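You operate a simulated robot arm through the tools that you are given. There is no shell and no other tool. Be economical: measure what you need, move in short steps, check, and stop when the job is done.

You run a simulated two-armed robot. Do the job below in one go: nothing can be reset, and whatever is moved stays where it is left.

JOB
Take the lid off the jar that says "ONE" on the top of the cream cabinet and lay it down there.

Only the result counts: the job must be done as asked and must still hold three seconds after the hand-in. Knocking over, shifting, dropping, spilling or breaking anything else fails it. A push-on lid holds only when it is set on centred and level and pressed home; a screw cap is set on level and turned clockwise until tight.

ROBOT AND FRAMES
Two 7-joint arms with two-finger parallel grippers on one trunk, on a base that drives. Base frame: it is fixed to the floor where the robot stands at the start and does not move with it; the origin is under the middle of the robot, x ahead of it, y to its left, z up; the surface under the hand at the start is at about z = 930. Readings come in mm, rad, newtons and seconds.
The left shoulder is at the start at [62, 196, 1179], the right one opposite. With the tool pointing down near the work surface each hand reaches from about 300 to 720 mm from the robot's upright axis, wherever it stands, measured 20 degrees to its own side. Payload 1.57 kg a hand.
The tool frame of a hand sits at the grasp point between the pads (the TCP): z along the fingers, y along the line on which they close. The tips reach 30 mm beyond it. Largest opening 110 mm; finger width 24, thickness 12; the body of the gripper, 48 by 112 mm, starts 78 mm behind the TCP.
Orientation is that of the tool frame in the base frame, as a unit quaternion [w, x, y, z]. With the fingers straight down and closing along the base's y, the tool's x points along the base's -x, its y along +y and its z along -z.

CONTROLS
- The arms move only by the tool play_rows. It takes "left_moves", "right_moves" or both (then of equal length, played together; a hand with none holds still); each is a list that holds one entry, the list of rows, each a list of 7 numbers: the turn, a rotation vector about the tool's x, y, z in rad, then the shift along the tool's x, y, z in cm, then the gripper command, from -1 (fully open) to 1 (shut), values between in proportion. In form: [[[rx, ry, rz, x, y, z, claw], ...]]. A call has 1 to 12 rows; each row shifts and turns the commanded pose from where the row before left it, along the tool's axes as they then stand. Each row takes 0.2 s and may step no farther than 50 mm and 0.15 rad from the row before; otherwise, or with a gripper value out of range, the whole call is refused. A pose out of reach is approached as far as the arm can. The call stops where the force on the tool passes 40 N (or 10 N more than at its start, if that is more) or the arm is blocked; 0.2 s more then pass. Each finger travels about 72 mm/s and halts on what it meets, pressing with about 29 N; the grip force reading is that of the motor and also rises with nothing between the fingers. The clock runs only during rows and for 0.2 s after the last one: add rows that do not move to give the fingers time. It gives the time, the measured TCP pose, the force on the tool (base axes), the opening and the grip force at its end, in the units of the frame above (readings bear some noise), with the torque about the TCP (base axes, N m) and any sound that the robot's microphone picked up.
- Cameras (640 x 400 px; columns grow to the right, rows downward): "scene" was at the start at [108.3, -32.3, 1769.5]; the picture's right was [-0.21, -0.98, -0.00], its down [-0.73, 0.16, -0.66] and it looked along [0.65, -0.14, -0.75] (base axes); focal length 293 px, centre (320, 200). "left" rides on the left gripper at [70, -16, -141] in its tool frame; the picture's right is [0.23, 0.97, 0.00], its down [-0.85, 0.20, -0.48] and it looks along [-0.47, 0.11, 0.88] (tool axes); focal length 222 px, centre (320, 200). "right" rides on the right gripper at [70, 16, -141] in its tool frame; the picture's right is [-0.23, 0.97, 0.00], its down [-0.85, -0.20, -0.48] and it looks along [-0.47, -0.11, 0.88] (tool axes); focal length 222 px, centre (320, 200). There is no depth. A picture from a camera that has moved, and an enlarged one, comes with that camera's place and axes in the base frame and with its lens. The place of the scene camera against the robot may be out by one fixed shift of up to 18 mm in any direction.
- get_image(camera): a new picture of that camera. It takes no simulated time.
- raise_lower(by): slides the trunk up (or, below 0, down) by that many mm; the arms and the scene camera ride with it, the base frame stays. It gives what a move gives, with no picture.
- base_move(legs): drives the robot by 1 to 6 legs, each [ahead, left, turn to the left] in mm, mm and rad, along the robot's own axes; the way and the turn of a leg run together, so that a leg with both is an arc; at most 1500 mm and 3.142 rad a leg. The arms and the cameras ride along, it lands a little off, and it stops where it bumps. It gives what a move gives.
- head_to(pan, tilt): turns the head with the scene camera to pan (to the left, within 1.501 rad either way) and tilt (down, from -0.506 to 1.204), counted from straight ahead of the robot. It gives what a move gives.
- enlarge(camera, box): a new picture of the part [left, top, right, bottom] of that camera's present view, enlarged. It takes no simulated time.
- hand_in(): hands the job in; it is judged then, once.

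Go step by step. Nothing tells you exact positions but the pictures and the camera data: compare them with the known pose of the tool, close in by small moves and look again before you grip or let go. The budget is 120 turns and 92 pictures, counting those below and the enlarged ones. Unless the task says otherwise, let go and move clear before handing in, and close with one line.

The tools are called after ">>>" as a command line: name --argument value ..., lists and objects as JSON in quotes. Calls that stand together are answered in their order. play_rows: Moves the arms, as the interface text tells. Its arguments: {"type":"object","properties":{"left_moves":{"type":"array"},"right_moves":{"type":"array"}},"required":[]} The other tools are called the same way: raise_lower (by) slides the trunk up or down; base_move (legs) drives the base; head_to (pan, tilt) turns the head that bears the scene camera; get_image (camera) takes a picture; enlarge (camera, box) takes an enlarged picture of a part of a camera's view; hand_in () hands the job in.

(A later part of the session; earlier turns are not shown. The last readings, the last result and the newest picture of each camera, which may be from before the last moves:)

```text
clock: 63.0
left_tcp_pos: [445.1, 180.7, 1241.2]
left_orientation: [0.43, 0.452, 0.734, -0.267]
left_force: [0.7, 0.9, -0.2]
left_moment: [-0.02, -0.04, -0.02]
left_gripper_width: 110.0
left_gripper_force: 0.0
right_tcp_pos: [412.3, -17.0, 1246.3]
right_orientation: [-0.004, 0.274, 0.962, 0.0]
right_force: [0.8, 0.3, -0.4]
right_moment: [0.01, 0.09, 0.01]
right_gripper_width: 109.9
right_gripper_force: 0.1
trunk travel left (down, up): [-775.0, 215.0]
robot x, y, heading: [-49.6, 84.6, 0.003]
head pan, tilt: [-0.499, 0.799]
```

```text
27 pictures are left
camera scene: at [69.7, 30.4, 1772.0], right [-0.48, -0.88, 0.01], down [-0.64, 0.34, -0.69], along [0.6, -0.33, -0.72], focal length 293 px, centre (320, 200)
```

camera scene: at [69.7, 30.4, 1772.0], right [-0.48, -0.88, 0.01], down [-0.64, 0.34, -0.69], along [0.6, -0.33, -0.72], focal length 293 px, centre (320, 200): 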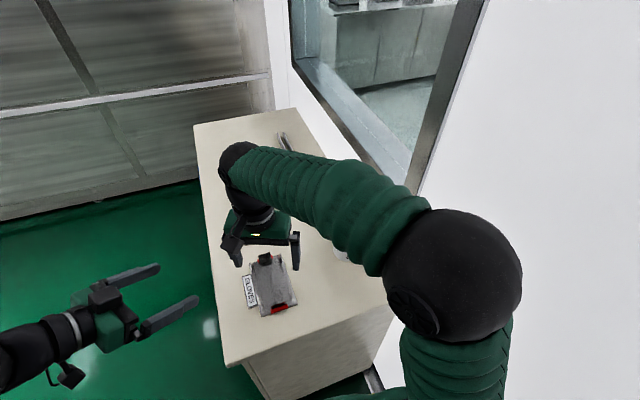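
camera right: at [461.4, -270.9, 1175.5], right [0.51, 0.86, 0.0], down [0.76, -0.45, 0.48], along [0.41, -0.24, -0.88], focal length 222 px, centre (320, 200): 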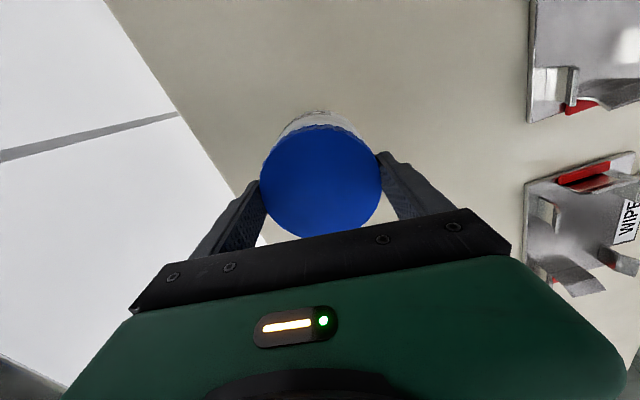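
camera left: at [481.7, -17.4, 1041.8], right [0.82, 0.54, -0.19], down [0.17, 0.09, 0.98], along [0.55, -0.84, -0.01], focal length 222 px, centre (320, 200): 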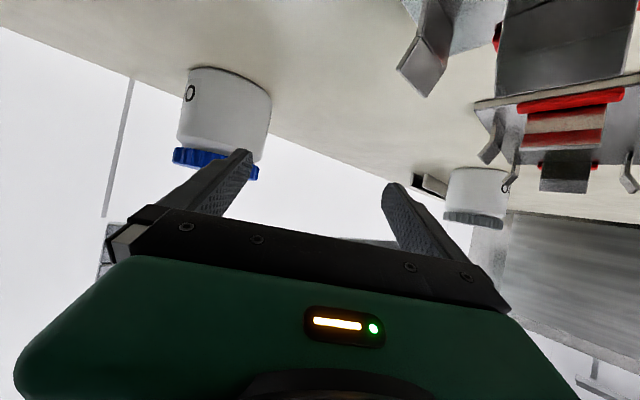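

The elbow should stay clear of the wall in the turn. I'll turn 0.45 rad right in two steps and check.

>>> base_move --legs '[[0, 0, -0.22], [0, 0, -0.23]]'

>>> play_rows --right_moves '[[[0, 0, 0, 0, 0, 0, -1], [0, 0, 0, 0, 0, 0, -1], [0, 0, 0, 0, 0, 0, -1], [0, 0, 0, 0, 0, 0, -1], [0, 0, 0, 0, 0, 0, -1], [0, 0, 0, 0, 0, 0, -1], [0, 0, 0, 0, 0, 0, -1], [0, 0, 0, 0, 0, 0, -1], [0, 0, 0, 0, 0, 0, -1], [0, 0, 0, 0, 0, 0, -1]]]'

>>> head_to --pan -0.1 --tilt 0.8

>>> get_image --camera "scene"

```text
clock: 65.0
left_tcp_pos: [429.1, -36.8, 1245.9]
left_orientation: [0.363, 0.606, 0.611, -0.357]
left_force: [0.6, 0.2, -0.7]
left_moment: [-0.02, -0.02, 0.0]
left_gripper_width: 110.0
left_gripper_force: 0.0
right_tcp_pos: [313.1, -199.9, 1252.3]
right_orientation: [0.0, 0.483, 0.875, -0.002]
right_force: [-0.3, -0.1, -0.6]
right_moment: [0.0, 0.01, -0.01]
right_gripper_width: 110.0
right_gripper_force: 0.1
trunk travel left (down, up): [-775.0, 215.0]
robot x, y, heading: [-53.9, 82.6, -0.457]
head pan, tilt: [-0.499, 0.799]
```

```text
clock: 67.2
left_tcp_pos: [425.9, -38.3, 1246.8]
left_orientation: [0.364, 0.606, 0.611, -0.355]
left_force: [-0.4, -0.7, -0.6]
left_moment: [-0.01, 0.04, 0.0]
left_gripper_width: 110.0
left_gripper_force: 0.1
right_tcp_pos: [309.1, -202.9, 1252.2]
right_orientation: [0.001, 0.483, 0.876, 0.001]
right_force: [-0.2, -0.4, 0.2]
right_moment: [-0.03, 0.0, 0.0]
right_gripper_width: 110.0
right_gripper_force: 0.0
trunk travel left (down, up): [-775.0, 215.0]
robot x, y, heading: [-49.0, 83.8, -0.453]
head pan, tilt: [-0.499, 0.799]
```

```text
clock: 68.0
left_tcp_pos: [425.9, -39.1, 1248.4]
left_orientation: [0.363, 0.608, 0.611, -0.355]
left_force: [0.3, 0.1, 0.0]
left_moment: [0.02, 0.0, 0.0]
left_gripper_width: 110.0
left_gripper_force: 0.1
right_tcp_pos: [308.8, -202.6, 1252.2]
right_orientation: [0.002, 0.483, 0.876, 0.0]
right_force: [1.1, 0.2, 0.8]
right_moment: [0.03, 0.02, 0.0]
right_gripper_width: 109.9
right_gripper_force: 0.1
trunk travel left (down, up): [-775.0, 215.0]
robot x, y, heading: [-49.0, 81.8, -0.453]
head pan, tilt: [-0.099, 0.799]
```

```text
26 pictures are left
camera scene: at [47.7, 13.0, 1773.2], right [-0.53, -0.85, 0.0], down [-0.61, 0.38, -0.7], along [0.59, -0.37, -0.72], focal length 293 px, centre (320, 200)
```

scene: 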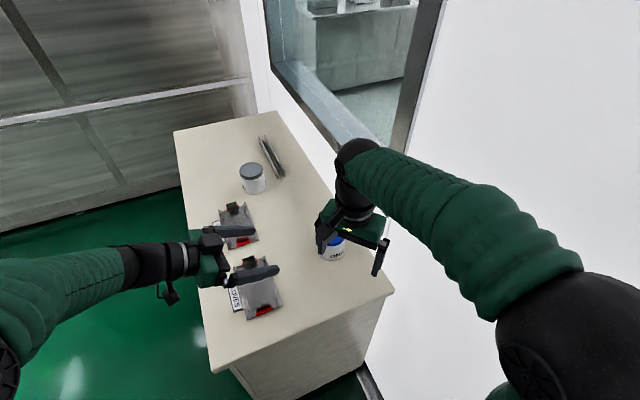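

Settled, with both hands clear. I'll rotate the left hand's approach slightly to azimuth -78° and lower the trunk 100 mm.

>>> play_rows --left_moves '[[[-0.0875, 0, -0.0486, 0, 0, 0, -1], [-0.0875, 0, -0.0486, 0, 0, 0, -1], [0, 0, 0, 0, 0, 0, -1]]]'

>>> raise_lower --by -100

```text
clock: 68.8
left_tcp_pos: [425.5, -40.9, 1246.2]
left_orientation: [0.396, 0.543, 0.669, -0.318]
left_force: [-0.2, 0.3, -0.8]
left_moment: [-0.01, 0.0, 0.01]
left_gripper_width: 109.8
left_gripper_force: 0.0
right_tcp_pos: [309.7, -203.6, 1251.4]
right_orientation: [0.001, 0.483, 0.876, 0.0]
right_force: [1.4, 0.0, 0.3]
right_moment: [-0.03, 0.04, 0.0]
right_gripper_width: 109.9
right_gripper_force: 0.2
trunk travel left (down, up): [-775.0, 215.0]
robot x, y, heading: [-52.9, 81.2, -0.456]
head pan, tilt: [-0.099, 0.799]
```

```text
clock: 70.2
left_tcp_pos: [426.1, -40.6, 1147.5]
left_orientation: [0.396, 0.543, 0.669, -0.317]
left_force: [1.4, 0.4, 0.3]
left_moment: [0.05, 0.02, 0.02]
left_gripper_width: 110.0
left_gripper_force: 0.0
right_tcp_pos: [309.2, -202.9, 1153.1]
right_orientation: [0.001, 0.484, 0.875, 0.001]
right_force: [-0.2, -0.9, -0.1]
right_moment: [-0.02, 0.02, 0.06]
right_gripper_width: 110.0
right_gripper_force: 0.1
trunk travel left (down, up): [-675.0, 315.0]
robot x, y, heading: [-47.8, 81.3, -0.456]
head pan, tilt: [-0.099, 0.799]
```

>>> play_rows --left_moves '[[[0, 0, 0, 0.1, 0.9, 4.2, -1], [0, 0, 0, 0.1, 0.9, 4.2, -1], [0, 0, 0, 0.1, 0.9, 4.2, -1], [0, 0, 0, 0.1, 0.9, 4.2, -1], [0, 0, 0, 0, 0, 0, -1], [0, 0, 0, 0, 0, 0, -1], [0, 0, 0, 0, 0, 0, -1]]]'

>>> get_image --camera "left"

>>> get_image --camera "scene"

```text
clock: 71.8
left_tcp_pos: [492.3, -176.6, 1062.9]
left_orientation: [0.396, 0.544, 0.668, -0.319]
left_force: [0.1, 0.4, -0.2]
left_moment: [0.01, -0.01, 0.02]
left_gripper_width: 109.9
left_gripper_force: 0.0
right_tcp_pos: [309.3, -203.5, 1151.5]
right_orientation: [0.0, 0.483, 0.876, 0.001]
right_force: [0.2, -0.9, 0.6]
right_moment: [-0.03, 0.0, 0.03]
right_gripper_width: 110.1
right_gripper_force: 0.0
trunk travel left (down, up): [-675.0, 315.0]
robot x, y, heading: [-52.6, 82.6, -0.453]
head pan, tilt: [-0.099, 0.799]
```

```text
25 pictures are left
camera left: at [444.2, -25.7, 1069.2], right [0.93, 0.31, -0.19], down [0.19, 0.05, 0.98], along [0.31, -0.95, -0.02], focal length 222 px, centre (320, 200)
```

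left: 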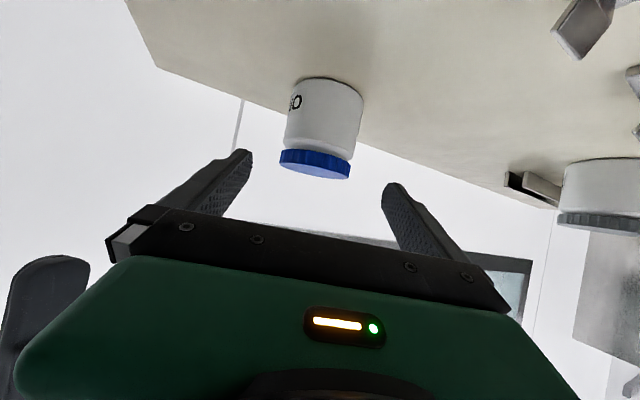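

```text
24 pictures are left
camera scene: at [49.1, 11.9, 1673.1], right [-0.53, -0.85, 0.0], down [-0.61, 0.38, -0.69], along [0.59, -0.37, -0.72], focal length 293 px, centre (320, 200)
```

scene: 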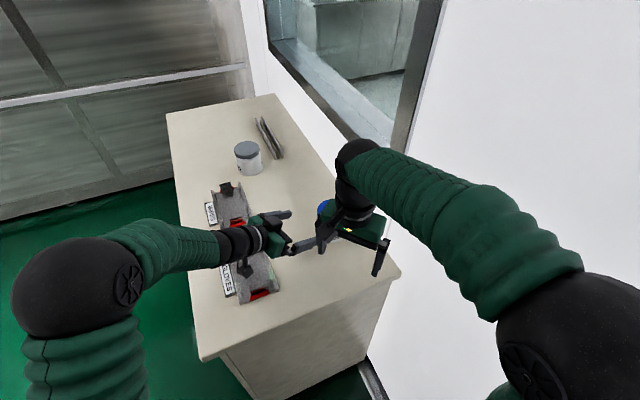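

The jar is centred ahead of the left fingers, at about (518.5, -300). I'll go forward horizontally above the lid first, keeping the camera box off the tray, then lower around the jar.

>>> play_rows --left_moves '[[[0, 0, 0, -2.05, 0, 3.67, -1], [0, 0, 0, -2.05, 0, 3.67, -1], [0, 0, 0, -2.05, 0, 3.67, -1], [0, 0, 0, 0, 0, 0, -1], [0, 0, 0, 0, 0, 0, -1], [0, 0, 0, 0, 0, 0, -1]]]'

>>> get_image --camera "left"

```text
clock: 73.2
left_tcp_pos: [519.6, -296.7, 1065.3]
left_orientation: [0.396, 0.544, 0.668, -0.318]
left_force: [-0.1, 0.0, 0.1]
left_moment: [0.01, -0.02, 0.0]
left_gripper_width: 110.2
left_gripper_force: 0.1
right_tcp_pos: [308.2, -203.7, 1151.8]
right_orientation: [0.001, 0.483, 0.876, 0.001]
right_force: [1.3, -0.7, 0.6]
right_moment: [0.02, 0.0, -0.02]
right_gripper_width: 109.9
right_gripper_force: 0.2
trunk travel left (down, up): [-675.0, 315.0]
robot x, y, heading: [-51.5, 85.1, -0.454]
head pan, tilt: [-0.099, 0.799]
```

```text
23 pictures are left
camera left: at [472.3, -146.3, 1070.7], right [0.93, 0.31, -0.19], down [0.19, 0.05, 0.98], along [0.31, -0.95, -0.02], focal length 222 px, centre (320, 200)
```

left: 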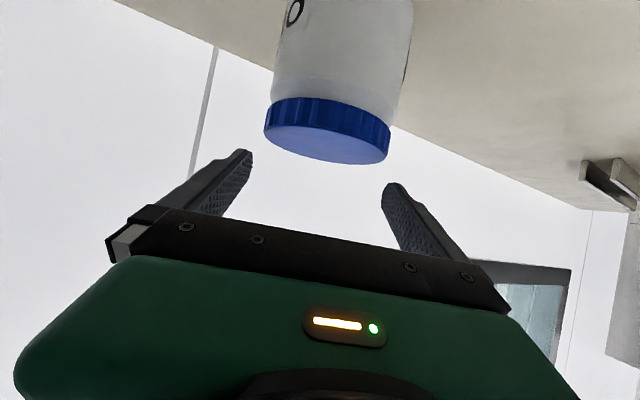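

The lid centre measures (517, -296) and the left TCP is at (519.6, -297). I'll shift 2 mm and descend vertically around the jar body.

>>> play_rows --left_moves '[[[0, 0, 0, 0, -0.22, 0, -1], [0, 0, 0, 2.05, 0, 1.15, -1], [0, 0, 0, 2.05, 0, 1.15, -1], [0, 0, 0, 2.05, 0, 1.15, -1], [0, 0, 0, 1.85, 0, 1.05, -1], [0, 0, 0, 0, 0, 0, -1], [0, 0, 0, 0, 0, 0, -1], [0, 0, 0, 0, 0, 0, -1]]]'

>>> get_image --camera "left"

>>> get_image --camera "scene"

```text
clock: 75.0
left_tcp_pos: [518.4, -299.5, 972.6]
left_orientation: [0.397, 0.543, 0.669, -0.317]
left_force: [0.1, 0.4, -1.0]
left_moment: [0.02, 0.01, 0.05]
left_gripper_width: 109.9
left_gripper_force: 0.0
right_tcp_pos: [308.7, -202.6, 1152.1]
right_orientation: [0.002, 0.483, 0.875, 0.001]
right_force: [-0.4, -0.3, 0.1]
right_moment: [-0.02, 0.01, -0.02]
right_gripper_width: 109.9
right_gripper_force: 0.0
trunk travel left (down, up): [-675.0, 315.0]
robot x, y, heading: [-49.4, 86.2, -0.455]
head pan, tilt: [-0.099, 0.799]
```

```text
22 pictures are left
camera left: at [469.9, -148.5, 978.5], right [0.93, 0.31, -0.19], down [0.19, 0.05, 0.98], along [0.31, -0.95, -0.02], focal length 222 px, centre (320, 200)
```

left: 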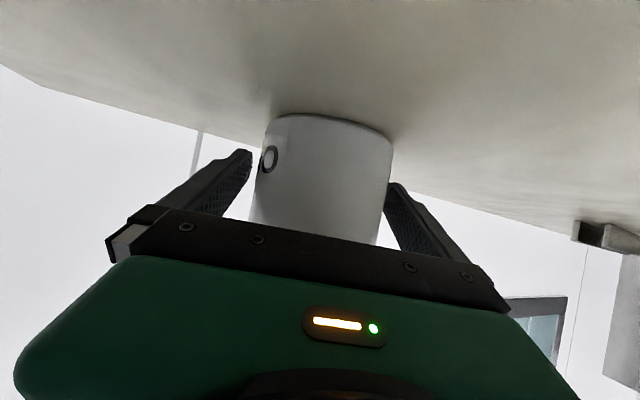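

```text
21 pictures are left
camera scene: at [48.5, 11.3, 1673.1], right [-0.53, -0.85, 0.0], down [-0.61, 0.38, -0.7], along [0.59, -0.36, -0.72], focal length 293 px, centre (320, 200)
```

scene: 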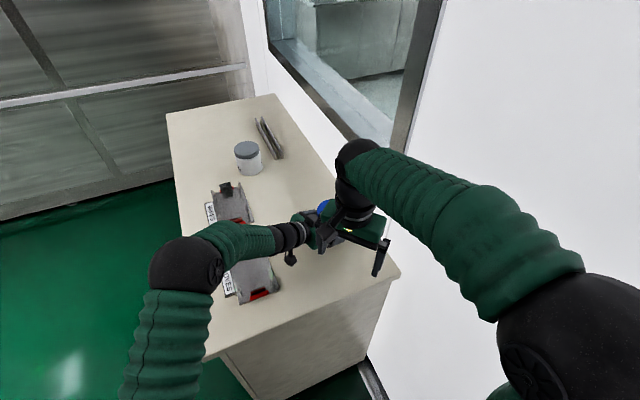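

The jar body stands between the left fingers, about 2.5 mm off-centre. I'll correct that and close gently.

>>> play_rows --left_moves '[[[0, 0, 0, 0, 0.25, 0, -1], [0, 0, 0, 0, 0, 0, -1], [0, 0, 0, 0, 0, 0, -0.7], [0, 0, 0, 0, 0, 0, -0.62], [0, 0, 0, 0, 0, 0, -0.55], [0, 0, 0, 0, 0, 0, -0.4], [0, 0, 0, 0, 0, 0, 0.2], [0, 0, 0, 0, 0, 0, 1], [0, 0, 0, 0, 0, 0, 1]]]'

>>> get_image --camera "left"

```text
clock: 77.0
left_tcp_pos: [518.5, -297.7, 972.5]
left_orientation: [0.397, 0.544, 0.668, -0.318]
left_force: [0.5, -0.2, 0.6]
left_moment: [0.0, 0.12, 0.0]
left_gripper_width: 92.9
left_gripper_force: 28.3
right_tcp_pos: [307.9, -203.2, 1151.9]
right_orientation: [0.001, 0.483, 0.875, 0.0]
right_force: [-0.5, 0.9, -0.6]
right_moment: [-0.01, 0.01, -0.01]
right_gripper_width: 109.9
right_gripper_force: 0.1
trunk travel left (down, up): [-675.0, 315.0]
robot x, y, heading: [-51.4, 85.1, -0.455]
head pan, tilt: [-0.099, 0.799]
```

```text
20 pictures are left
camera left: at [471.9, -148.0, 978.9], right [0.93, 0.31, -0.19], down [0.19, 0.05, 0.98], along [0.31, -0.95, -0.02], focal length 222 px, centre (320, 200)
```

left: 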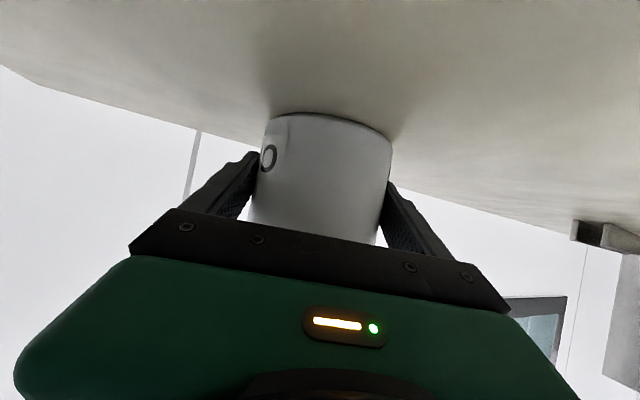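

The jar is held firmly at 93 mm. I'll bring the right hand over the lid, with its closing line parallel to the left hand's.

>>> play_rows --right_moves '[[[0, 0, 0.12, 0, 0, -1.5, -1], [0, 0, 0.12, 0, 0, -1.5, -1], [0, 0, 0.11, 0, 0, -1, -1], [0, 0, 0, -2.73, 3.71, 0, -1], [0, 0, 0, -2.73, 3.71, 0, -1], [0, 0, 0, -2.73, 3.71, 0, -1], [0, 0, 0, -2.73, 3.71, 0, -1], [0, 0, 0, -2.73, 3.71, 0, -1], [0, 0, 0, 0, 0, 0, -1], [0, 0, 0, 0, 0, 0, -1], [0, 0, 0, 0, 0, 0, -1]]]'

>>> get_image --camera "right"

>>> get_image --camera "scene"

```text
clock: 79.4
left_tcp_pos: [519.4, -299.5, 972.3]
left_orientation: [0.397, 0.543, 0.668, -0.318]
left_force: [-0.4, -0.4, 1.1]
left_moment: [-0.07, 0.12, 0.06]
left_gripper_width: 93.0
left_gripper_force: 29.1
right_tcp_pos: [467.7, -278.5, 1191.4]
right_orientation: [0.001, 0.629, 0.777, 0.0]
right_force: [-0.2, 0.0, -0.5]
right_moment: [0.01, 0.03, 0.0]
right_gripper_width: 109.9
right_gripper_force: 0.1
right hand out of reach, approached as far as the arm can: row 7, 8
trunk travel left (down, up): [-675.0, 315.0]
robot x, y, heading: [-53.5, 80.4, -0.452]
head pan, tilt: [-0.099, 0.799]
```

```text
19 pictures are left
camera right: at [469.2, -206.8, 1332.1], right [1.0, -0.02, 0.0], down [-0.02, -0.88, 0.48], along [-0.01, -0.48, -0.88], focal length 222 px, centre (320, 200)
```

right: 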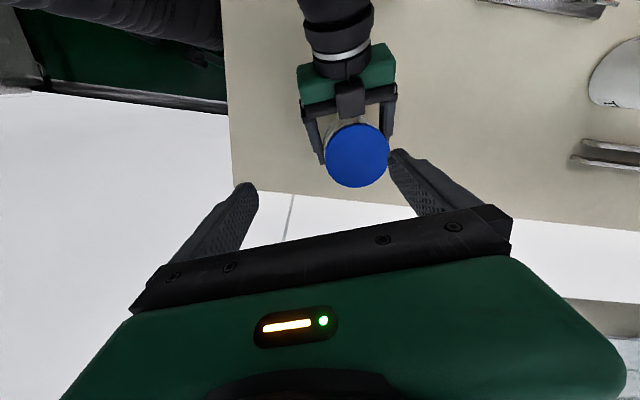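

```text
18 pictures are left
camera scene: at [48.6, 11.1, 1673.1], right [-0.53, -0.85, 0.0], down [-0.61, 0.38, -0.7], along [0.59, -0.36, -0.72], focal length 293 px, centre (320, 200)
```

scene: 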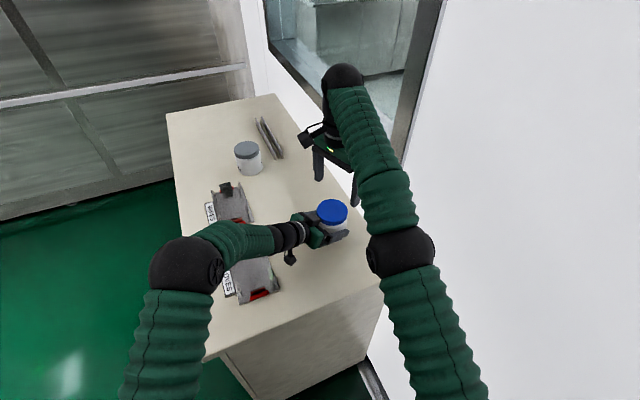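

The right hand is at its reach limit at that height; lower should be better. I'll descend diagonally toward (518, -298, 1075).

>>> play_rows --right_moves '[[[0, 0, 0, 0, 0, 2.5, -1], [0, 0, 0, -1.0, 1.5, 2.5, -1], [0, 0, 0, -1.0, 1.5, 2.5, -1], [0, 0, 0, -1.0, 1.5, 2.5, -1], [0, 0, 0, 0, 0, 1.5, -1], [0, 0, 0, 0, 0, 0, -1], [0, 0, 0, 0, 0, 0, -1]]]'

>>> get_image --camera "right"

```text
clock: 81.0
left_tcp_pos: [519.5, -297.4, 972.8]
left_orientation: [0.396, 0.544, 0.668, -0.318]
left_force: [0.5, -1.5, 2.5]
left_moment: [0.0, 0.1, -0.02]
left_gripper_width: 92.9
left_gripper_force: 28.6
right_tcp_pos: [501.3, -292.7, 1071.9]
right_orientation: [0.0, 0.628, 0.778, 0.0]
right_force: [0.0, 0.6, 0.5]
right_moment: [0.02, 0.01, -0.01]
right_gripper_width: 110.0
right_gripper_force: 0.0
right hand out of reach, approached as far as the arm can: row 3, 4
trunk travel left (down, up): [-675.0, 315.0]
robot x, y, heading: [-48.8, 86.1, -0.457]
head pan, tilt: [-0.099, 0.799]
```

```text
17 pictures are left
camera right: at [501.4, -220.1, 1213.0], right [1.0, -0.02, 0.0], down [-0.02, -0.88, 0.48], along [-0.01, -0.48, -0.88], focal length 222 px, centre (320, 200)
```

right: 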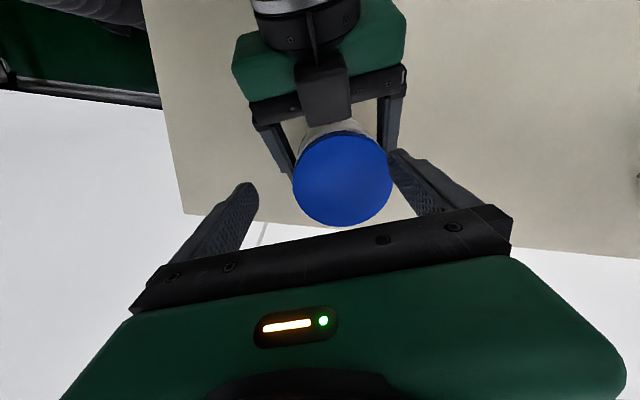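

The hand is 20 mm short of the lid centre, about (520, -302). I'll try the remaining shift at this lower height.

>>> play_rows --right_moves '[[[0, 0, 0, -0.6, 0.85, 0, -1], [0, 0, 0, -0.5, 0.85, 0, -1], [0, 0, 0, 0, 0, 0, -1], [0, 0, 0, 0, 0, 0, -1]]]'

```text
clock: 82.0
left_tcp_pos: [518.5, -298.5, 972.7]
left_orientation: [0.397, 0.543, 0.668, -0.318]
left_force: [0.5, 0.3, 2.1]
left_moment: [-0.04, 0.12, 0.01]
left_gripper_width: 93.2
left_gripper_force: 29.5
right_tcp_pos: [504.0, -293.7, 1071.1]
right_orientation: [0.001, 0.629, 0.777, 0.001]
right_force: [-0.3, -0.5, -0.1]
right_moment: [0.0, 0.02, 0.0]
right_gripper_width: 109.9
right_gripper_force: 0.1
right hand out of reach, approached as far as the arm can: row 1, 2
trunk travel left (down, up): [-675.0, 315.0]
robot x, y, heading: [-49.5, 86.8, -0.452]
head pan, tilt: [-0.099, 0.799]
```

The right hand lacks about 17 mm of reach. I'll retreat the right hand, release and lift the left one, drive 35 mm forward and redo the grip.

>>> play_rows --right_moves '[[[0, 0, 0, 0, 0, -2.5, -1], [0, 0, 0, 1.0, -1.5, -2.5, -1], [0, 0, 0, 1.0, -1.5, -2.5, -1], [0, 0, 0, 1.0, -1.5, -2.5, -1], [0, 0, 0, 2.0, -3.3, -1.5, -1], [0, 0, 0, 2.0, -3.3, -1.5, -1], [0, 0, 0, 2.0, -3.3, -1.5, -1], [0, 0, 0, 0, 0, 0, -1]]]' --left_moves '[[[0, 0, 0, 0, 0, 0, 1], [0, 0, 0, 0, 0, 0, 1], [0, 0, 0, 0, 0, 0, 0], [0, 0, 0, 0, 0, 0, -0.6], [0, 0, 0, 0, 0, 0, -1], [0, 0, 0, 0, 0, 0, -1], [0, 0, 0, 0, 0, 0, -1], [0, 0, 0, 0, 0, 0, -1]]]'

>>> play_rows --left_moves '[[[0, 0, 0, -2.05, 0, -1.15, -1], [0, 0, 0, -2.05, 0, -1.15, -1], [0, 0, 0, -2.05, 0, -1.15, -1], [0, 0, 0, -1.85, 0, -1.05, -1], [0, 0, 0, 0, 0, 0, -1]]]'

>>> base_move --legs '[[35, 0, 0]]'

>>> play_rows --left_moves '[[[0, 0, 0, 0, 0, 0, -1], [0, 0, 0, 0, 0, 0, -1], [0, 0, 0, 0, 0, 0, -1], [0, 0, 0, 0, 0, 0, -1], [0, 0, 0, 0, 0, 0, -1], [0, 0, 0, 0, 0, 0, -1], [0, 0, 0, 0, 0, 0, -1], [0, 0, 0, 0, 0, 0, -1], [0, 0, 0, 0, 0, 0, -1], [0, 0, 0, 0, 0, 0, -1], [0, 0, 0, 0, 0, 0, -1], [0, 0, 0, 0, 0, 0, -1]]]'

>>> get_image --camera "left"

```text
clock: 83.8
left_tcp_pos: [520.2, -298.5, 972.2]
left_orientation: [0.396, 0.543, 0.669, -0.318]
left_force: [0.4, -0.4, 0.1]
left_moment: [0.0, -0.02, 0.0]
left_gripper_width: 109.8
left_gripper_force: 0.1
right_tcp_pos: [336.3, -235.0, 1214.9]
right_orientation: [0.001, 0.629, 0.778, 0.0]
right_force: [-0.3, -1.0, 1.2]
right_moment: [0.03, 0.02, 0.02]
right_gripper_width: 110.0
right_gripper_force: 0.1
right hand out of reach, approached as far as the arm can: row 1
trunk travel left (down, up): [-675.0, 315.0]
robot x, y, heading: [-52.2, 84.2, -0.456]
head pan, tilt: [-0.099, 0.799]
```

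```text
clock: 85.0
left_tcp_pos: [516.8, -299.1, 1063.2]
left_orientation: [0.396, 0.544, 0.668, -0.318]
left_force: [-0.2, -0.2, -0.3]
left_moment: [-0.01, 0.02, -0.06]
left_gripper_width: 109.8
left_gripper_force: 0.1
right_tcp_pos: [336.3, -235.2, 1214.5]
right_orientation: [0.0, 0.629, 0.778, 0.001]
right_force: [0.9, 0.1, 0.0]
right_moment: [0.0, -0.01, -0.01]
right_gripper_width: 109.9
right_gripper_force: 0.0
trunk travel left (down, up): [-675.0, 315.0]
robot x, y, heading: [-52.6, 86.7, -0.455]
head pan, tilt: [-0.099, 0.799]
```

```text
clock: 85.8
left_tcp_pos: [541.1, -311.3, 1068.6]
left_orientation: [0.401, 0.544, 0.666, -0.317]
left_force: [-0.1, 0.3, -0.2]
left_moment: [0.0, -0.02, 0.04]
left_gripper_width: 110.1
left_gripper_force: 0.0
right_tcp_pos: [360.4, -246.5, 1218.6]
right_orientation: [0.005, 0.628, 0.778, 0.001]
right_force: [-0.2, 0.8, 0.4]
right_moment: [-0.05, -0.04, -0.01]
right_gripper_width: 110.0
right_gripper_force: 0.0
trunk travel left (down, up): [-675.0, 315.0]
robot x, y, heading: [-18.8, 69.3, -0.449]
head pan, tilt: [-0.099, 0.799]
```

```text
clock: 88.4
left_tcp_pos: [546.1, -314.6, 1065.1]
left_orientation: [0.396, 0.544, 0.668, -0.318]
left_force: [0.7, 0.7, -0.6]
left_moment: [0.01, 0.0, -0.01]
left_gripper_width: 109.7
left_gripper_force: 0.0
right_tcp_pos: [365.6, -248.5, 1216.4]
right_orientation: [0.002, 0.628, 0.778, 0.002]
right_force: [0.5, -1.1, -0.3]
right_moment: [-0.01, -0.01, -0.01]
right_gripper_width: 110.2
right_gripper_force: 0.0
trunk travel left (down, up): [-675.0, 315.0]
robot x, y, heading: [-22.0, 67.9, -0.453]
head pan, tilt: [-0.099, 0.799]
```

```text
16 pictures are left
camera left: at [499.6, -163.0, 1070.8], right [0.93, 0.31, -0.19], down [0.19, 0.05, 0.98], along [0.31, -0.95, -0.01], focal length 222 px, centre (320, 200)
```

left: 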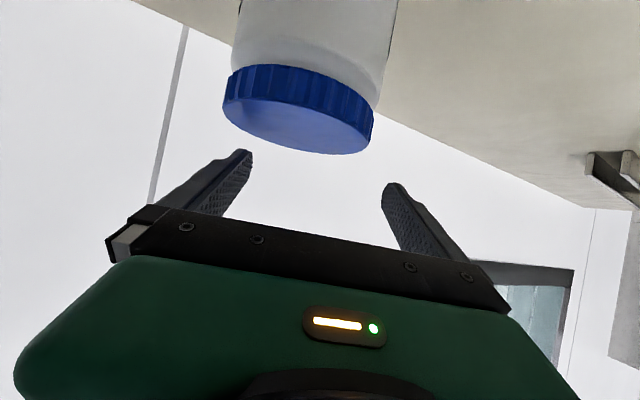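

The left hand moved with the base as expected and the jar is unchanged. I'll return the left hand to its proven grip position.

>>> play_rows --left_moves '[[[0, 0, 0, 1.04, -2.24, -1.9, -1], [0, 0, 0, 0, 0, 0, -1], [0, 0, 0, 2.05, 0, 1.15, -1], [0, 0, 0, 2.05, 0, 1.15, -1], [0, 0, 0, 2.05, 0, 1.15, -1], [0, 0, 0, 1.85, 0, 1.05, -1], [0, 0, 0, 0, 0, 0, -1], [0, 0, 0, 0, 0, 0, -1], [0, 0, 0, 0, 0, 0, -1]]]'

>>> get_image --camera "left"

```text
clock: 90.4
left_tcp_pos: [522.2, -297.5, 973.9]
left_orientation: [0.397, 0.544, 0.668, -0.318]
left_force: [0.2, 0.7, -0.1]
left_moment: [0.02, -0.04, 0.01]
left_gripper_width: 110.1
left_gripper_force: 0.0
right_tcp_pos: [366.6, -249.2, 1216.2]
right_orientation: [0.002, 0.628, 0.778, 0.001]
right_force: [-0.1, 0.0, 0.3]
right_moment: [0.02, 0.01, -0.01]
right_gripper_width: 110.1
right_gripper_force: 0.1
trunk travel left (down, up): [-675.0, 315.0]
robot x, y, heading: [-16.2, 68.3, -0.454]
head pan, tilt: [-0.099, 0.799]
```

```text
15 pictures are left
camera left: at [474.2, -146.6, 980.1], right [0.93, 0.31, -0.19], down [0.19, 0.05, 0.98], along [0.31, -0.95, -0.01], focal length 222 px, centre (320, 200)
```

left: 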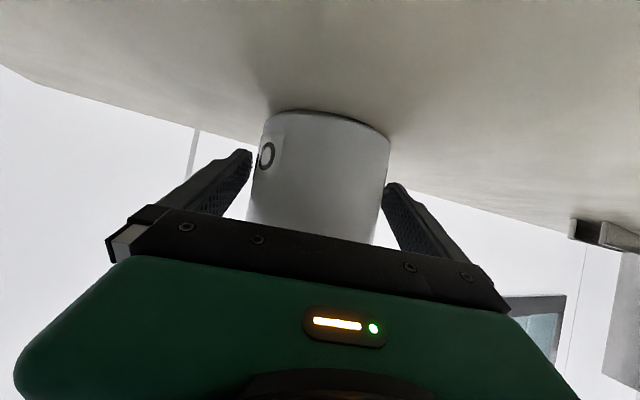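

The view matches the earlier grip pose. I'll close the left hand and bring the right hand over the lid.

>>> play_rows --left_moves '[[[0, 0, 0, 0, -0.15, 0, -1], [0, 0, 0, 0, 0, 0, -0.7], [0, 0, 0, 0, 0, 0, -0.62], [0, 0, 0, 0, 0, 0, -0.4], [0, 0, 0, 0, 0, 0, 0.2], [0, 0, 0, 0, 0, 0, 1], [0, 0, 0, 0, 0, 0, 1], [0, 0, 0, 0, 0, 0, 1], [0, 0, 0, 0, 0, 0, 1], [0, 0, 0, 0, 0, 0, 1], [0, 0, 0, 0, 0, 0, 1], [0, 0, 0, 0, 0, 0, 1]]]' --right_moves '[[[0, 0, 0, 0, 0, 0, -1], [0, 0, 0, 0, 0, 0, -1], [0, 0, 0, 0, 0, 0, -1], [0, 0, 0, 0, 0, 0, -1], [0, 0, 0, -1.96, 3.43, 2.2, -1], [0, 0, 0, -1.96, 3.43, 2.2, -1], [0, 0, 0, -1.96, 3.43, 2.2, -1], [0, 0, 0, -0.83, 1.19, 2.5, -1], [0, 0, 0, -0.83, 1.19, 2.5, -1], [0, 0, 0, -0.83, 1.19, 2.5, -1], [0, 0, 0, 0, 0, 0, -1], [0, 0, 0, 0, 0, 0, -1]]]'

>>> get_image --camera "right"

```text
clock: 93.0
left_tcp_pos: [519.8, -297.5, 973.4]
left_orientation: [0.398, 0.544, 0.667, -0.319]
left_force: [-0.3, 0.1, 2.7]
left_moment: [-0.06, 0.17, 0.0]
left_gripper_width: 93.0
left_gripper_force: 29.0
right_tcp_pos: [520.0, -302.6, 1075.9]
right_orientation: [0.001, 0.628, 0.778, 0.001]
right_force: [0.4, -0.1, -0.4]
right_moment: [-0.03, 0.0, 0.0]
right_gripper_width: 110.1
right_gripper_force: 0.0
trunk travel left (down, up): [-675.0, 315.0]
robot x, y, heading: [-17.0, 71.9, -0.459]
head pan, tilt: [-0.099, 0.799]
```

```text
14 pictures are left
camera right: at [520.6, -231.2, 1216.4], right [1.0, -0.02, 0.0], down [-0.02, -0.88, 0.48], along [0.0, -0.48, -0.88], focal length 222 px, centre (320, 200)
```

right: 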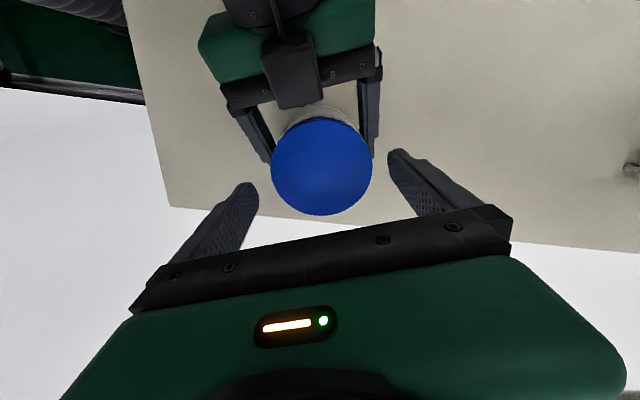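

The right hand is centred over the lid. I'll lower it 40 mm and close on the lid.

>>> play_rows --right_moves '[[[0, 0, 0, 0, 0, 1, -1], [0, 0, 0, 0, 0, 1, -1], [0, 0, 0, 0, 0, 1, -1], [0, 0, 0, 0, 0, 0.9, -1], [0, 0, 0, 0, 0, 0, -1], [0, 0, 0, 0, 0, 0, -1], [0, 0, 0, 0, 0, 0, -0.7], [0, 0, 0, 0, 0, 0, -0.62], [0, 0, 0, 0, 0, 0, -0.5], [0, 0, 0, 0, 0, 0, 0], [0, 0, 0, 0, 0, 0, 1], [0, 0, 0, 0, 0, 0, 1]]]'

>>> get_image --camera "right"

>>> enlarge --camera "scene" --box '[270, 120, 390, 260]'

```text
clock: 95.6
left_tcp_pos: [519.0, -297.6, 973.1]
left_orientation: [0.398, 0.543, 0.668, -0.317]
left_force: [-0.5, -0.4, 3.8]
left_moment: [-0.09, 0.29, 0.05]
left_gripper_width: 92.9
left_gripper_force: 29.0
right_tcp_pos: [519.5, -300.3, 1036.8]
right_orientation: [0.001, 0.628, 0.778, 0.001]
right_force: [0.6, -0.8, -0.3]
right_moment: [0.02, -0.11, 0.01]
right_gripper_width: 88.6
right_gripper_force: 29.0
trunk travel left (down, up): [-675.0, 315.0]
robot x, y, heading: [-15.3, 69.6, -0.449]
head pan, tilt: [-0.099, 0.799]
```

```text
13 pictures are left
camera right: at [520.5, -229.0, 1177.5], right [1.0, -0.02, 0.0], down [-0.02, -0.88, 0.48], along [0.0, -0.48, -0.88], focal length 222 px, centre (320, 200)
```

right: 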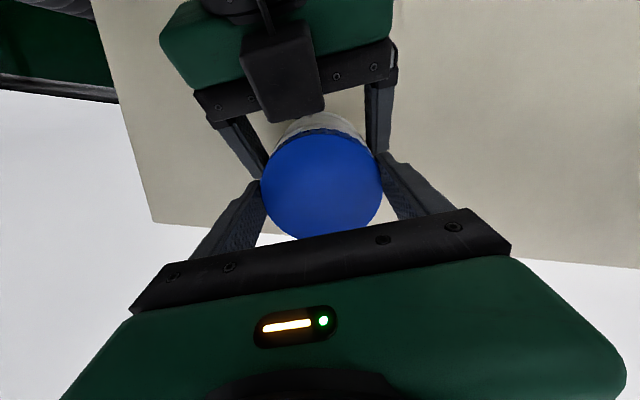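

```text
2.86 times, centred on (330, 190) of scene
camera zoom: at [79.4, -3.5, 1673.2], right [-0.52, -0.85, 0.0], down [-0.61, 0.38, -0.7], along [0.59, -0.36, -0.72], focal length 837 px, centre (291, 229)
```

zoom: 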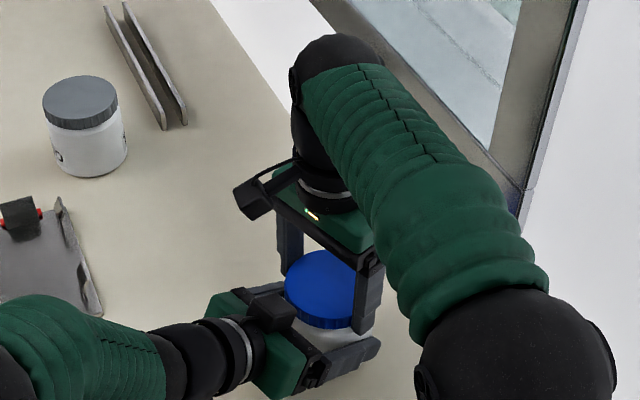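

Both hands hold: left the jar body, right the lid. I'll pull the lid up in small steps and read the force.

>>> play_rows --right_moves '[[[0, 0, 0, 0, 0, -0.1, 1], [0, 0, 0, 0, 0, -0.1, 1], [0, 0, 0, 0, 0, -0.1, 1], [0, 0, 0, 0, 0, 0, 1]]]' --left_moves '[[[0, 0, 0, 0, 0, 0, 1], [0, 0, 0, 0, 0, 0, 1], [0, 0, 0, 0, 0, 0, 1], [0, 0, 0, 0, 0, 0, 1]]]'

```text
clock: 96.6
left_tcp_pos: [519.9, -298.7, 975.1]
left_orientation: [0.399, 0.544, 0.666, -0.319]
left_force: [-6.0, 4.3, 19.0]
left_moment: [-0.35, 0.0, -0.06]
left_gripper_width: 92.9
left_gripper_force: 29.2
right_tcp_pos: [520.0, -302.7, 1038.5]
right_orientation: [0.002, 0.628, 0.778, -0.001]
right_force: [6.2, -5.6, -19.9]
right_moment: [-0.04, -0.37, 0.04]
right_gripper_width: 88.6
right_gripper_force: 28.9
trunk travel left (down, up): [-675.0, 315.0]
robot x, y, heading: [-18.8, 68.3, -0.454]
head pan, tilt: [-0.099, 0.799]
```

With a 20 N pull the lid holds. I'll ease the pull and test turning counter-clockwise now that the jar is held.

>>> play_rows --right_moves '[[[0, 0, 0, 0, 0, 0.2, 1], [0, 0, -0.05, 0, 0, 0, 1], [0, 0, -0.05, 0, 0, 0, 1], [0, 0, -0.05, 0, 0, 0, 1], [0, 0, 0, 0, 0, 0, 1]]]' --left_moves '[[[0, 0, 0, 0, 0, 0, 1], [0, 0, 0, 0, 0, 0, 1], [0, 0, 0, 0, 0, 0, 1], [0, 0, 0, 0, 0, 0, 1], [0, 0, 0, 0, 0, 0, 1]]]'

```text
clock: 97.8
left_tcp_pos: [520.5, -298.4, 974.1]
left_orientation: [0.397, 0.544, 0.668, -0.317]
left_force: [4.9, -3.6, 11.6]
left_moment: [-0.03, 0.3, 0.06]
left_gripper_width: 93.0
left_gripper_force: 29.1
right_tcp_pos: [520.1, -300.8, 1037.8]
right_orientation: [0.0, 0.568, 0.823, 0.001]
right_force: [-5.0, 3.9, -9.4]
right_moment: [0.09, 0.16, -0.01]
right_gripper_width: 88.5
right_gripper_force: 28.8
trunk travel left (down, up): [-675.0, 315.0]
robot x, y, heading: [-20.1, 70.4, -0.451]
head pan, tilt: [-0.099, 0.799]
```

The lid turns freely with no torque, so it's a push-on fit. I'll pull harder in steps while the left hand presses the jar down.

>>> play_rows --right_moves '[[[0, 0, 0, 0, 0, -0.1, 1], [0, 0, 0, 0, 0, -0.1, 1], [0, 0, 0, 0, 0, -0.1, 1], [0, 0, 0, 0, 0, -0.1, 1], [0, 0, 0, 0, 0, 0, 1]]]' --left_moves '[[[0, 0, 0, 0.1, 0, 0.055, 1], [0, 0, 0, 0.1, 0, 0.055, 1], [0, 0, 0, 0, 0, 0, 1], [0, 0, 0, 0, 0, 0, 1], [0, 0, 0, 0, 0, 0, 1]]]'

```text
clock: 99.0
left_tcp_pos: [521.4, -298.4, 971.6]
left_orientation: [0.399, 0.543, 0.668, -0.317]
left_force: [8.7, -0.4, 23.1]
left_moment: [-0.35, 0.43, 0.08]
left_gripper_width: 93.1
left_gripper_force: 29.1
right_tcp_pos: [520.0, -302.0, 1040.8]
right_orientation: [0.0, 0.568, 0.823, 0.001]
right_force: [-7.9, 0.4, -24.0]
right_moment: [0.33, 0.19, -0.06]
right_gripper_width: 88.8
right_gripper_force: 28.7
trunk travel left (down, up): [-675.0, 315.0]
robot x, y, heading: [-21.8, 70.9, -0.454]
head pan, tilt: [-0.099, 0.799]
```

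The hands have moved 5.5 mm farther apart at 24 N. I'll look whether the lid is coming off or the fingers are slipping.

>>> get_image --camera "right"

>>> enlarge --camera "scene" --box '[300, 190, 360, 250]'

```text
11 pictures are left
camera right: at [510.5, -230.4, 1181.6], right [0.99, 0.13, 0.0], down [0.12, -0.87, 0.48], along [0.06, -0.47, -0.88], focal length 222 px, centre (320, 200)
```

right: 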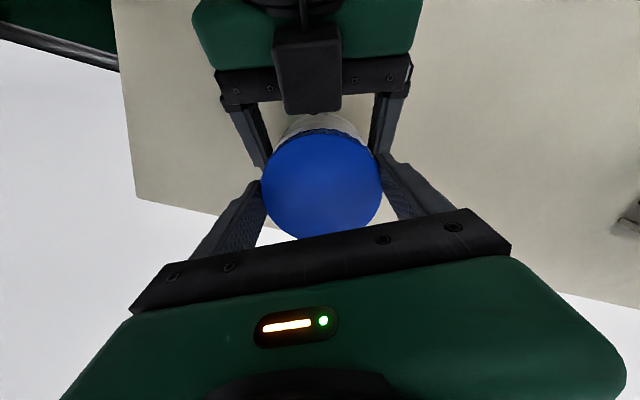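

```text
6.67 times, centred on (330, 220) of scene
camera zoom: at [80.5, -4.4, 1673.0], right [-0.52, -0.85, 0.0], down [-0.61, 0.38, -0.69], along [0.59, -0.36, -0.72], focal length 1952 px, centre (253, 67)
```

zoom: 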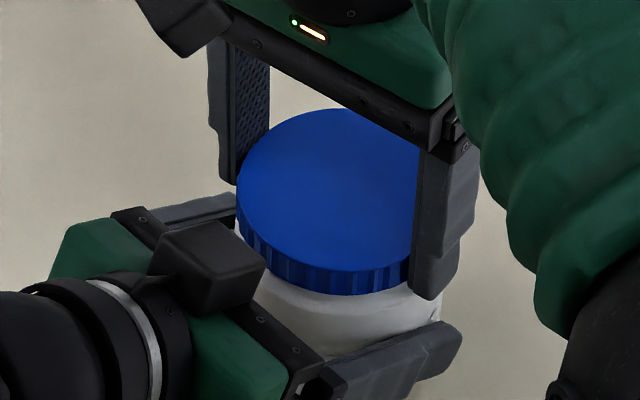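

>>> play_rows --right_moves '[[[0, 0, 0, 0, 0, -0.1, 1], [0, 0, 0, 0, 0, -0.1, 1], [0, 0, 0, 0, 0, 0, 1]]]' --left_moves '[[[0, 0, 0, 0, 0, 0, 1], [0, 0, 0, 0, 0, 0, 1], [0, 0, 0, 0, 0, 0, 1]]]'

```text
clock: 99.8
left_tcp_pos: [520.5, -298.3, 970.8]
left_orientation: [0.398, 0.543, 0.667, -0.318]
left_force: [9.3, 1.5, 24.0]
left_moment: [-0.41, 0.54, 0.07]
left_gripper_width: 93.0
left_gripper_force: 29.2
right_tcp_pos: [520.4, -302.7, 1042.8]
right_orientation: [0.002, 0.568, 0.823, 0.001]
right_force: [-9.3, -2.7, -26.6]
right_moment: [0.18, 0.1, -0.05]
right_gripper_width: 88.3
right_gripper_force: 28.8
trunk travel left (down, up): [-675.0, 315.0]
robot x, y, heading: [-16.8, 67.4, -0.457]
head pan, tilt: [-0.099, 0.799]
```

>>> enlarge --camera "scene" --box '[300, 190, 360, 250]'

```text
6.67 times, centred on (330, 220) of scene
camera zoom: at [80.4, -4.2, 1673.0], right [-0.52, -0.85, 0.0], down [-0.61, 0.38, -0.69], along [0.59, -0.36, -0.72], focal length 1952 px, centre (253, 67)
```

zoom: 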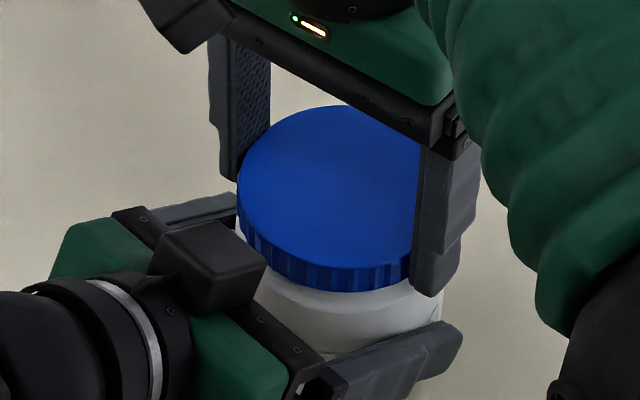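

>>> get_image --camera "left"

```text
8 pictures are left
camera left: at [472.9, -147.8, 977.1], right [0.93, 0.31, -0.19], down [0.19, 0.05, 0.98], along [0.31, -0.95, -0.01], focal length 222 px, centre (320, 200)
```

left: 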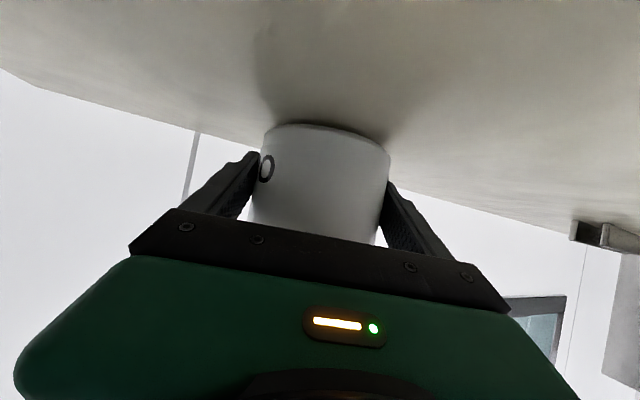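

The left view shows the jar itself rose about 7 mm, slipping through the left fingers. So the lid holds against more than 25 N yet turns without torque: it's a screw thread. I'll open the left hand, set the jar back on the surface and regrip.

>>> play_rows --right_moves '[[[0, 0, 0, 0, 0, 0, 1], [0, 0, 0, 0, 0, 0, 1], [0, 0, 0, 0, 0, 0.2, 1], [0, 0, 0, 0, 0, 0.2, 1], [0, 0, 0, 0, 0, 0.2, 1], [0, 0, 0, 0, 0, 0.2, 1], [0, 0, 0, 0, 0, 0, 1], [0, 0, 0, 0, 0, 0, 1]]]' --left_moves '[[[0, 0, 0, 0, 0, 0, 0], [0, 0, 0, 0, 0, 0, -0.8], [0, 0, 0, 0, 0, 0, -0.8], [0, 0, 0, 0, 0, 0, -0.8], [0, 0, 0, 0, 0, 0, -0.8], [0, 0, 0, 0, 0, 0, -0.8], [0, 0, 0, 0, 0, 0, -0.8], [0, 0, 0, 0, 0, 0, -0.8]]]'

```text
clock: 101.6
left_tcp_pos: [519.8, -298.2, 971.6]
left_orientation: [0.398, 0.543, 0.667, -0.317]
left_force: [-0.5, -0.1, 0.8]
left_moment: [-0.01, 0.03, -0.03]
left_gripper_width: 99.1
left_gripper_force: 0.0
right_tcp_pos: [519.8, -300.3, 1036.8]
right_orientation: [0.004, 0.568, 0.823, 0.002]
right_force: [3.8, -2.2, 11.3]
right_moment: [0.11, -0.15, -0.05]
right_gripper_width: 88.7
right_gripper_force: 29.1
trunk travel left (down, up): [-675.0, 315.0]
robot x, y, heading: [-19.2, 69.1, -0.455]
head pan, tilt: [-0.099, 0.799]
```

The jar is back down. I'll regrip it with the left hand and turn the lid 0.7 rad counter-clockwise, watching the force for a rise.

>>> play_rows --right_moves '[[[0, 0, 0, 0, 0, 0, 1], [0, 0, 0, 0, 0, 0, 1], [0, 0, 0, 0, 0, 0, 1], [0, 0, 0, 0, 0, 0, 1], [0, 0, -0.1, 0, 0, 0, 1], [0, 0, -0.1, 0, 0, 0, 1], [0, 0, -0.1, 0, 0, 0, 1], [0, 0, -0.1, 0, 0, 0, 1], [0, 0, -0.1, 0, 0, 0, 1], [0, 0, -0.1, 0, 0, 0, 1], [0, 0, -0.1, 0, 0, 0, 1], [0, 0, 0, 0, 0, 0, 1]]]' --left_moves '[[[0, 0, 0, 0, 0, 0, -0.6], [0, 0, 0, 0, 0, 0, 0], [0, 0, 0, 0, 0, 0, 1], [0, 0, 0, 0, 0, 0, 1], [0, 0, 0, 0, 0, 0, 1], [0, 0, 0, 0, 0, 0, 1], [0, 0, 0, 0, 0, 0, 1], [0, 0, 0, 0, 0, 0, 1], [0, 0, 0, 0, 0, 0, 1], [0, 0, 0, 0, 0, 0, 1], [0, 0, 0, 0, 0, 0, 1], [0, 0, 0, 0, 0, 0, 1]]]'

```text
clock: 104.2
left_tcp_pos: [519.7, -297.3, 970.9]
left_orientation: [0.397, 0.544, 0.667, -0.317]
left_force: [16.7, 11.2, 0.0]
left_moment: [0.04, 0.95, 0.15]
left_gripper_width: 93.1
left_gripper_force: 29.3
right_tcp_pos: [517.4, -302.0, 1035.1]
right_orientation: [0.001, 0.25, 0.968, -0.002]
right_force: [-18.9, -10.6, 12.3]
right_moment: [-0.77, 0.74, -0.18]
right_gripper_width: 88.7
right_gripper_force: 28.7
trunk travel left (down, up): [-675.0, 315.0]
robot x, y, heading: [-18.5, 69.8, -0.451]
head pan, tilt: [-0.099, 0.799]
```

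There's no rise with turning and some sideways load, likely the right finger nearing the left hand. A cap may simply need more total angle; I've done about 5 rad. I'll open, swing the right hand back clockwise and take another stroke in a clear arc.

>>> play_rows --right_moves '[[[0, 0, 0, 0, 0, 0, 0], [0, 0, 0, 0, 0, 0, -1], [0, 0, 0.15, 0, 0, 0, -1], [0, 0, 0.15, 0, 0, 0, -1], [0, 0, 0.15, 0, 0, 0, -1], [0, 0, 0.15, 0, 0, 0, -1], [0, 0, 0.15, 0, 0, 0, -1], [0, 0, 0.15, 0, 0, 0, -1], [0, 0, 0.15, 0, 0, 0, -1], [0, 0, 0.15, 0, 0, 0, -1], [0, 0, 0.15, 0, 0, 0, -1], [0, 0, 0.15, 0, 0, 0, -1]]]' --left_moves '[[[0, 0, 0, 0, 0, 0, 1], [0, 0, 0, 0, 0, 0, 1], [0, 0, 0, 0, 0, 0, 1], [0, 0, 0, 0, 0, 0, 1], [0, 0, 0, 0, 0, 0, 1], [0, 0, 0, 0, 0, 0, 1], [0, 0, 0, 0, 0, 0, 1], [0, 0, 0, 0, 0, 0, 1], [0, 0, 0, 0, 0, 0, 1], [0, 0, 0, 0, 0, 0, 1], [0, 0, 0, 0, 0, 0, 1], [0, 0, 0, 0, 0, 0, 1]]]'

```text
clock: 106.8
left_tcp_pos: [520.3, -295.3, 971.4]
left_orientation: [0.399, 0.543, 0.668, -0.315]
left_force: [4.0, 7.6, 5.4]
left_moment: [-0.53, 0.28, -0.34]
left_gripper_width: 92.9
left_gripper_force: 29.1
right_tcp_pos: [517.4, -304.9, 1037.4]
right_orientation: [0.004, 0.845, 0.535, 0.001]
right_force: [-2.6, -12.3, 3.9]
right_moment: [1.18, -0.26, 0.07]
right_gripper_width: 107.6
right_gripper_force: 0.0
trunk travel left (down, up): [-675.0, 315.0]
robot x, y, heading: [-15.6, 66.0, -0.455]
head pan, tilt: [-0.099, 0.799]
```

The open right finger is touching the left hand, so the left hand is in the way. I'll turn the right hand back off contact, then release the jar with the left and back it out.

>>> play_rows --right_moves '[[[0, 0, -0.15, 0, 0, 0, -1], [0, 0, -0.15, 0, 0, 0, -1], [0, 0, -0.15, 0, 0, 0, -1], [0, 0, -0.15, 0, 0, 0, -1], [0, 0, 0, 0, 0, 0, -1], [0, 0, 0, 0, 0, 0, -1]]]' --left_moves '[[[0, 0, 0, 0, 0, 0, 1], [0, 0, 0, 0, 0, 0, 1], [0, 0, 0, 0, 0, 0, 1], [0, 0, 0, 0, 0, 0, 1], [0, 0, 0, 0, 0, 0, 1], [0, 0, 0, 0, 0, 0, 1]]]'

>>> play_rows --left_moves '[[[0, 0, 0, 0, 0, 0, 0], [0, 0, 0, 0, 0, 0, -0.6], [0, 0, 0, 0, 0, 0, -1], [0, 0, 0, 0, 0, 0, -1], [0, 0, 0, 0, 0, -2, -1], [0, 0, 0, 0, 0, -4, -1], [0, 0, 0, 0, 0, -4, -1], [0, 0, 0, -2, 0, -2, -1], [0, 0, 0, -3, 0, -3, -1], [0, 0, 0, -3, 0, -3, -1], [0, 0, 0, 0, 0, 0, -1]]]'

>>> get_image --camera "scene"

```text
clock: 108.2
left_tcp_pos: [518.9, -299.4, 970.9]
left_orientation: [0.398, 0.544, 0.667, -0.318]
left_force: [0.9, -1.4, 4.6]
left_moment: [-0.15, 0.22, 0.02]
left_gripper_width: 92.6
left_gripper_force: 29.1
right_tcp_pos: [518.8, -301.2, 1036.0]
right_orientation: [0.001, 0.647, 0.763, 0.001]
right_force: [0.4, 0.5, 0.6]
right_moment: [-0.04, 0.03, -0.03]
right_gripper_width: 110.0
right_gripper_force: 0.1
trunk travel left (down, up): [-675.0, 315.0]
robot x, y, heading: [-21.8, 69.6, -0.454]
head pan, tilt: [-0.099, 0.799]
```

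```text
clock: 110.6
left_tcp_pos: [494.8, -178.5, 1126.7]
left_orientation: [0.397, 0.543, 0.668, -0.318]
left_force: [-0.8, 0.7, 0.1]
left_moment: [-0.03, -0.01, 0.01]
left_gripper_width: 109.9
left_gripper_force: 0.0
right_tcp_pos: [520.5, -301.4, 1034.9]
right_orientation: [0.001, 0.648, 0.762, 0.0]
right_force: [-0.1, -0.3, 0.3]
right_moment: [0.01, -0.02, -0.01]
right_gripper_width: 110.1
right_gripper_force: 0.1
trunk travel left (down, up): [-675.0, 315.0]
robot x, y, heading: [-23.6, 69.6, -0.456]
head pan, tilt: [-0.099, 0.799]
```

```text
7 pictures are left
camera scene: at [81.0, -3.2, 1673.0], right [-0.52, -0.85, 0.0], down [-0.61, 0.38, -0.69], along [0.59, -0.36, -0.72], focal length 293 px, centre (320, 200)
```

scene: 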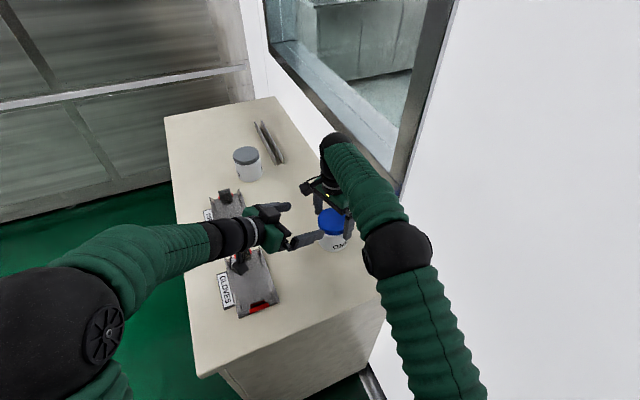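

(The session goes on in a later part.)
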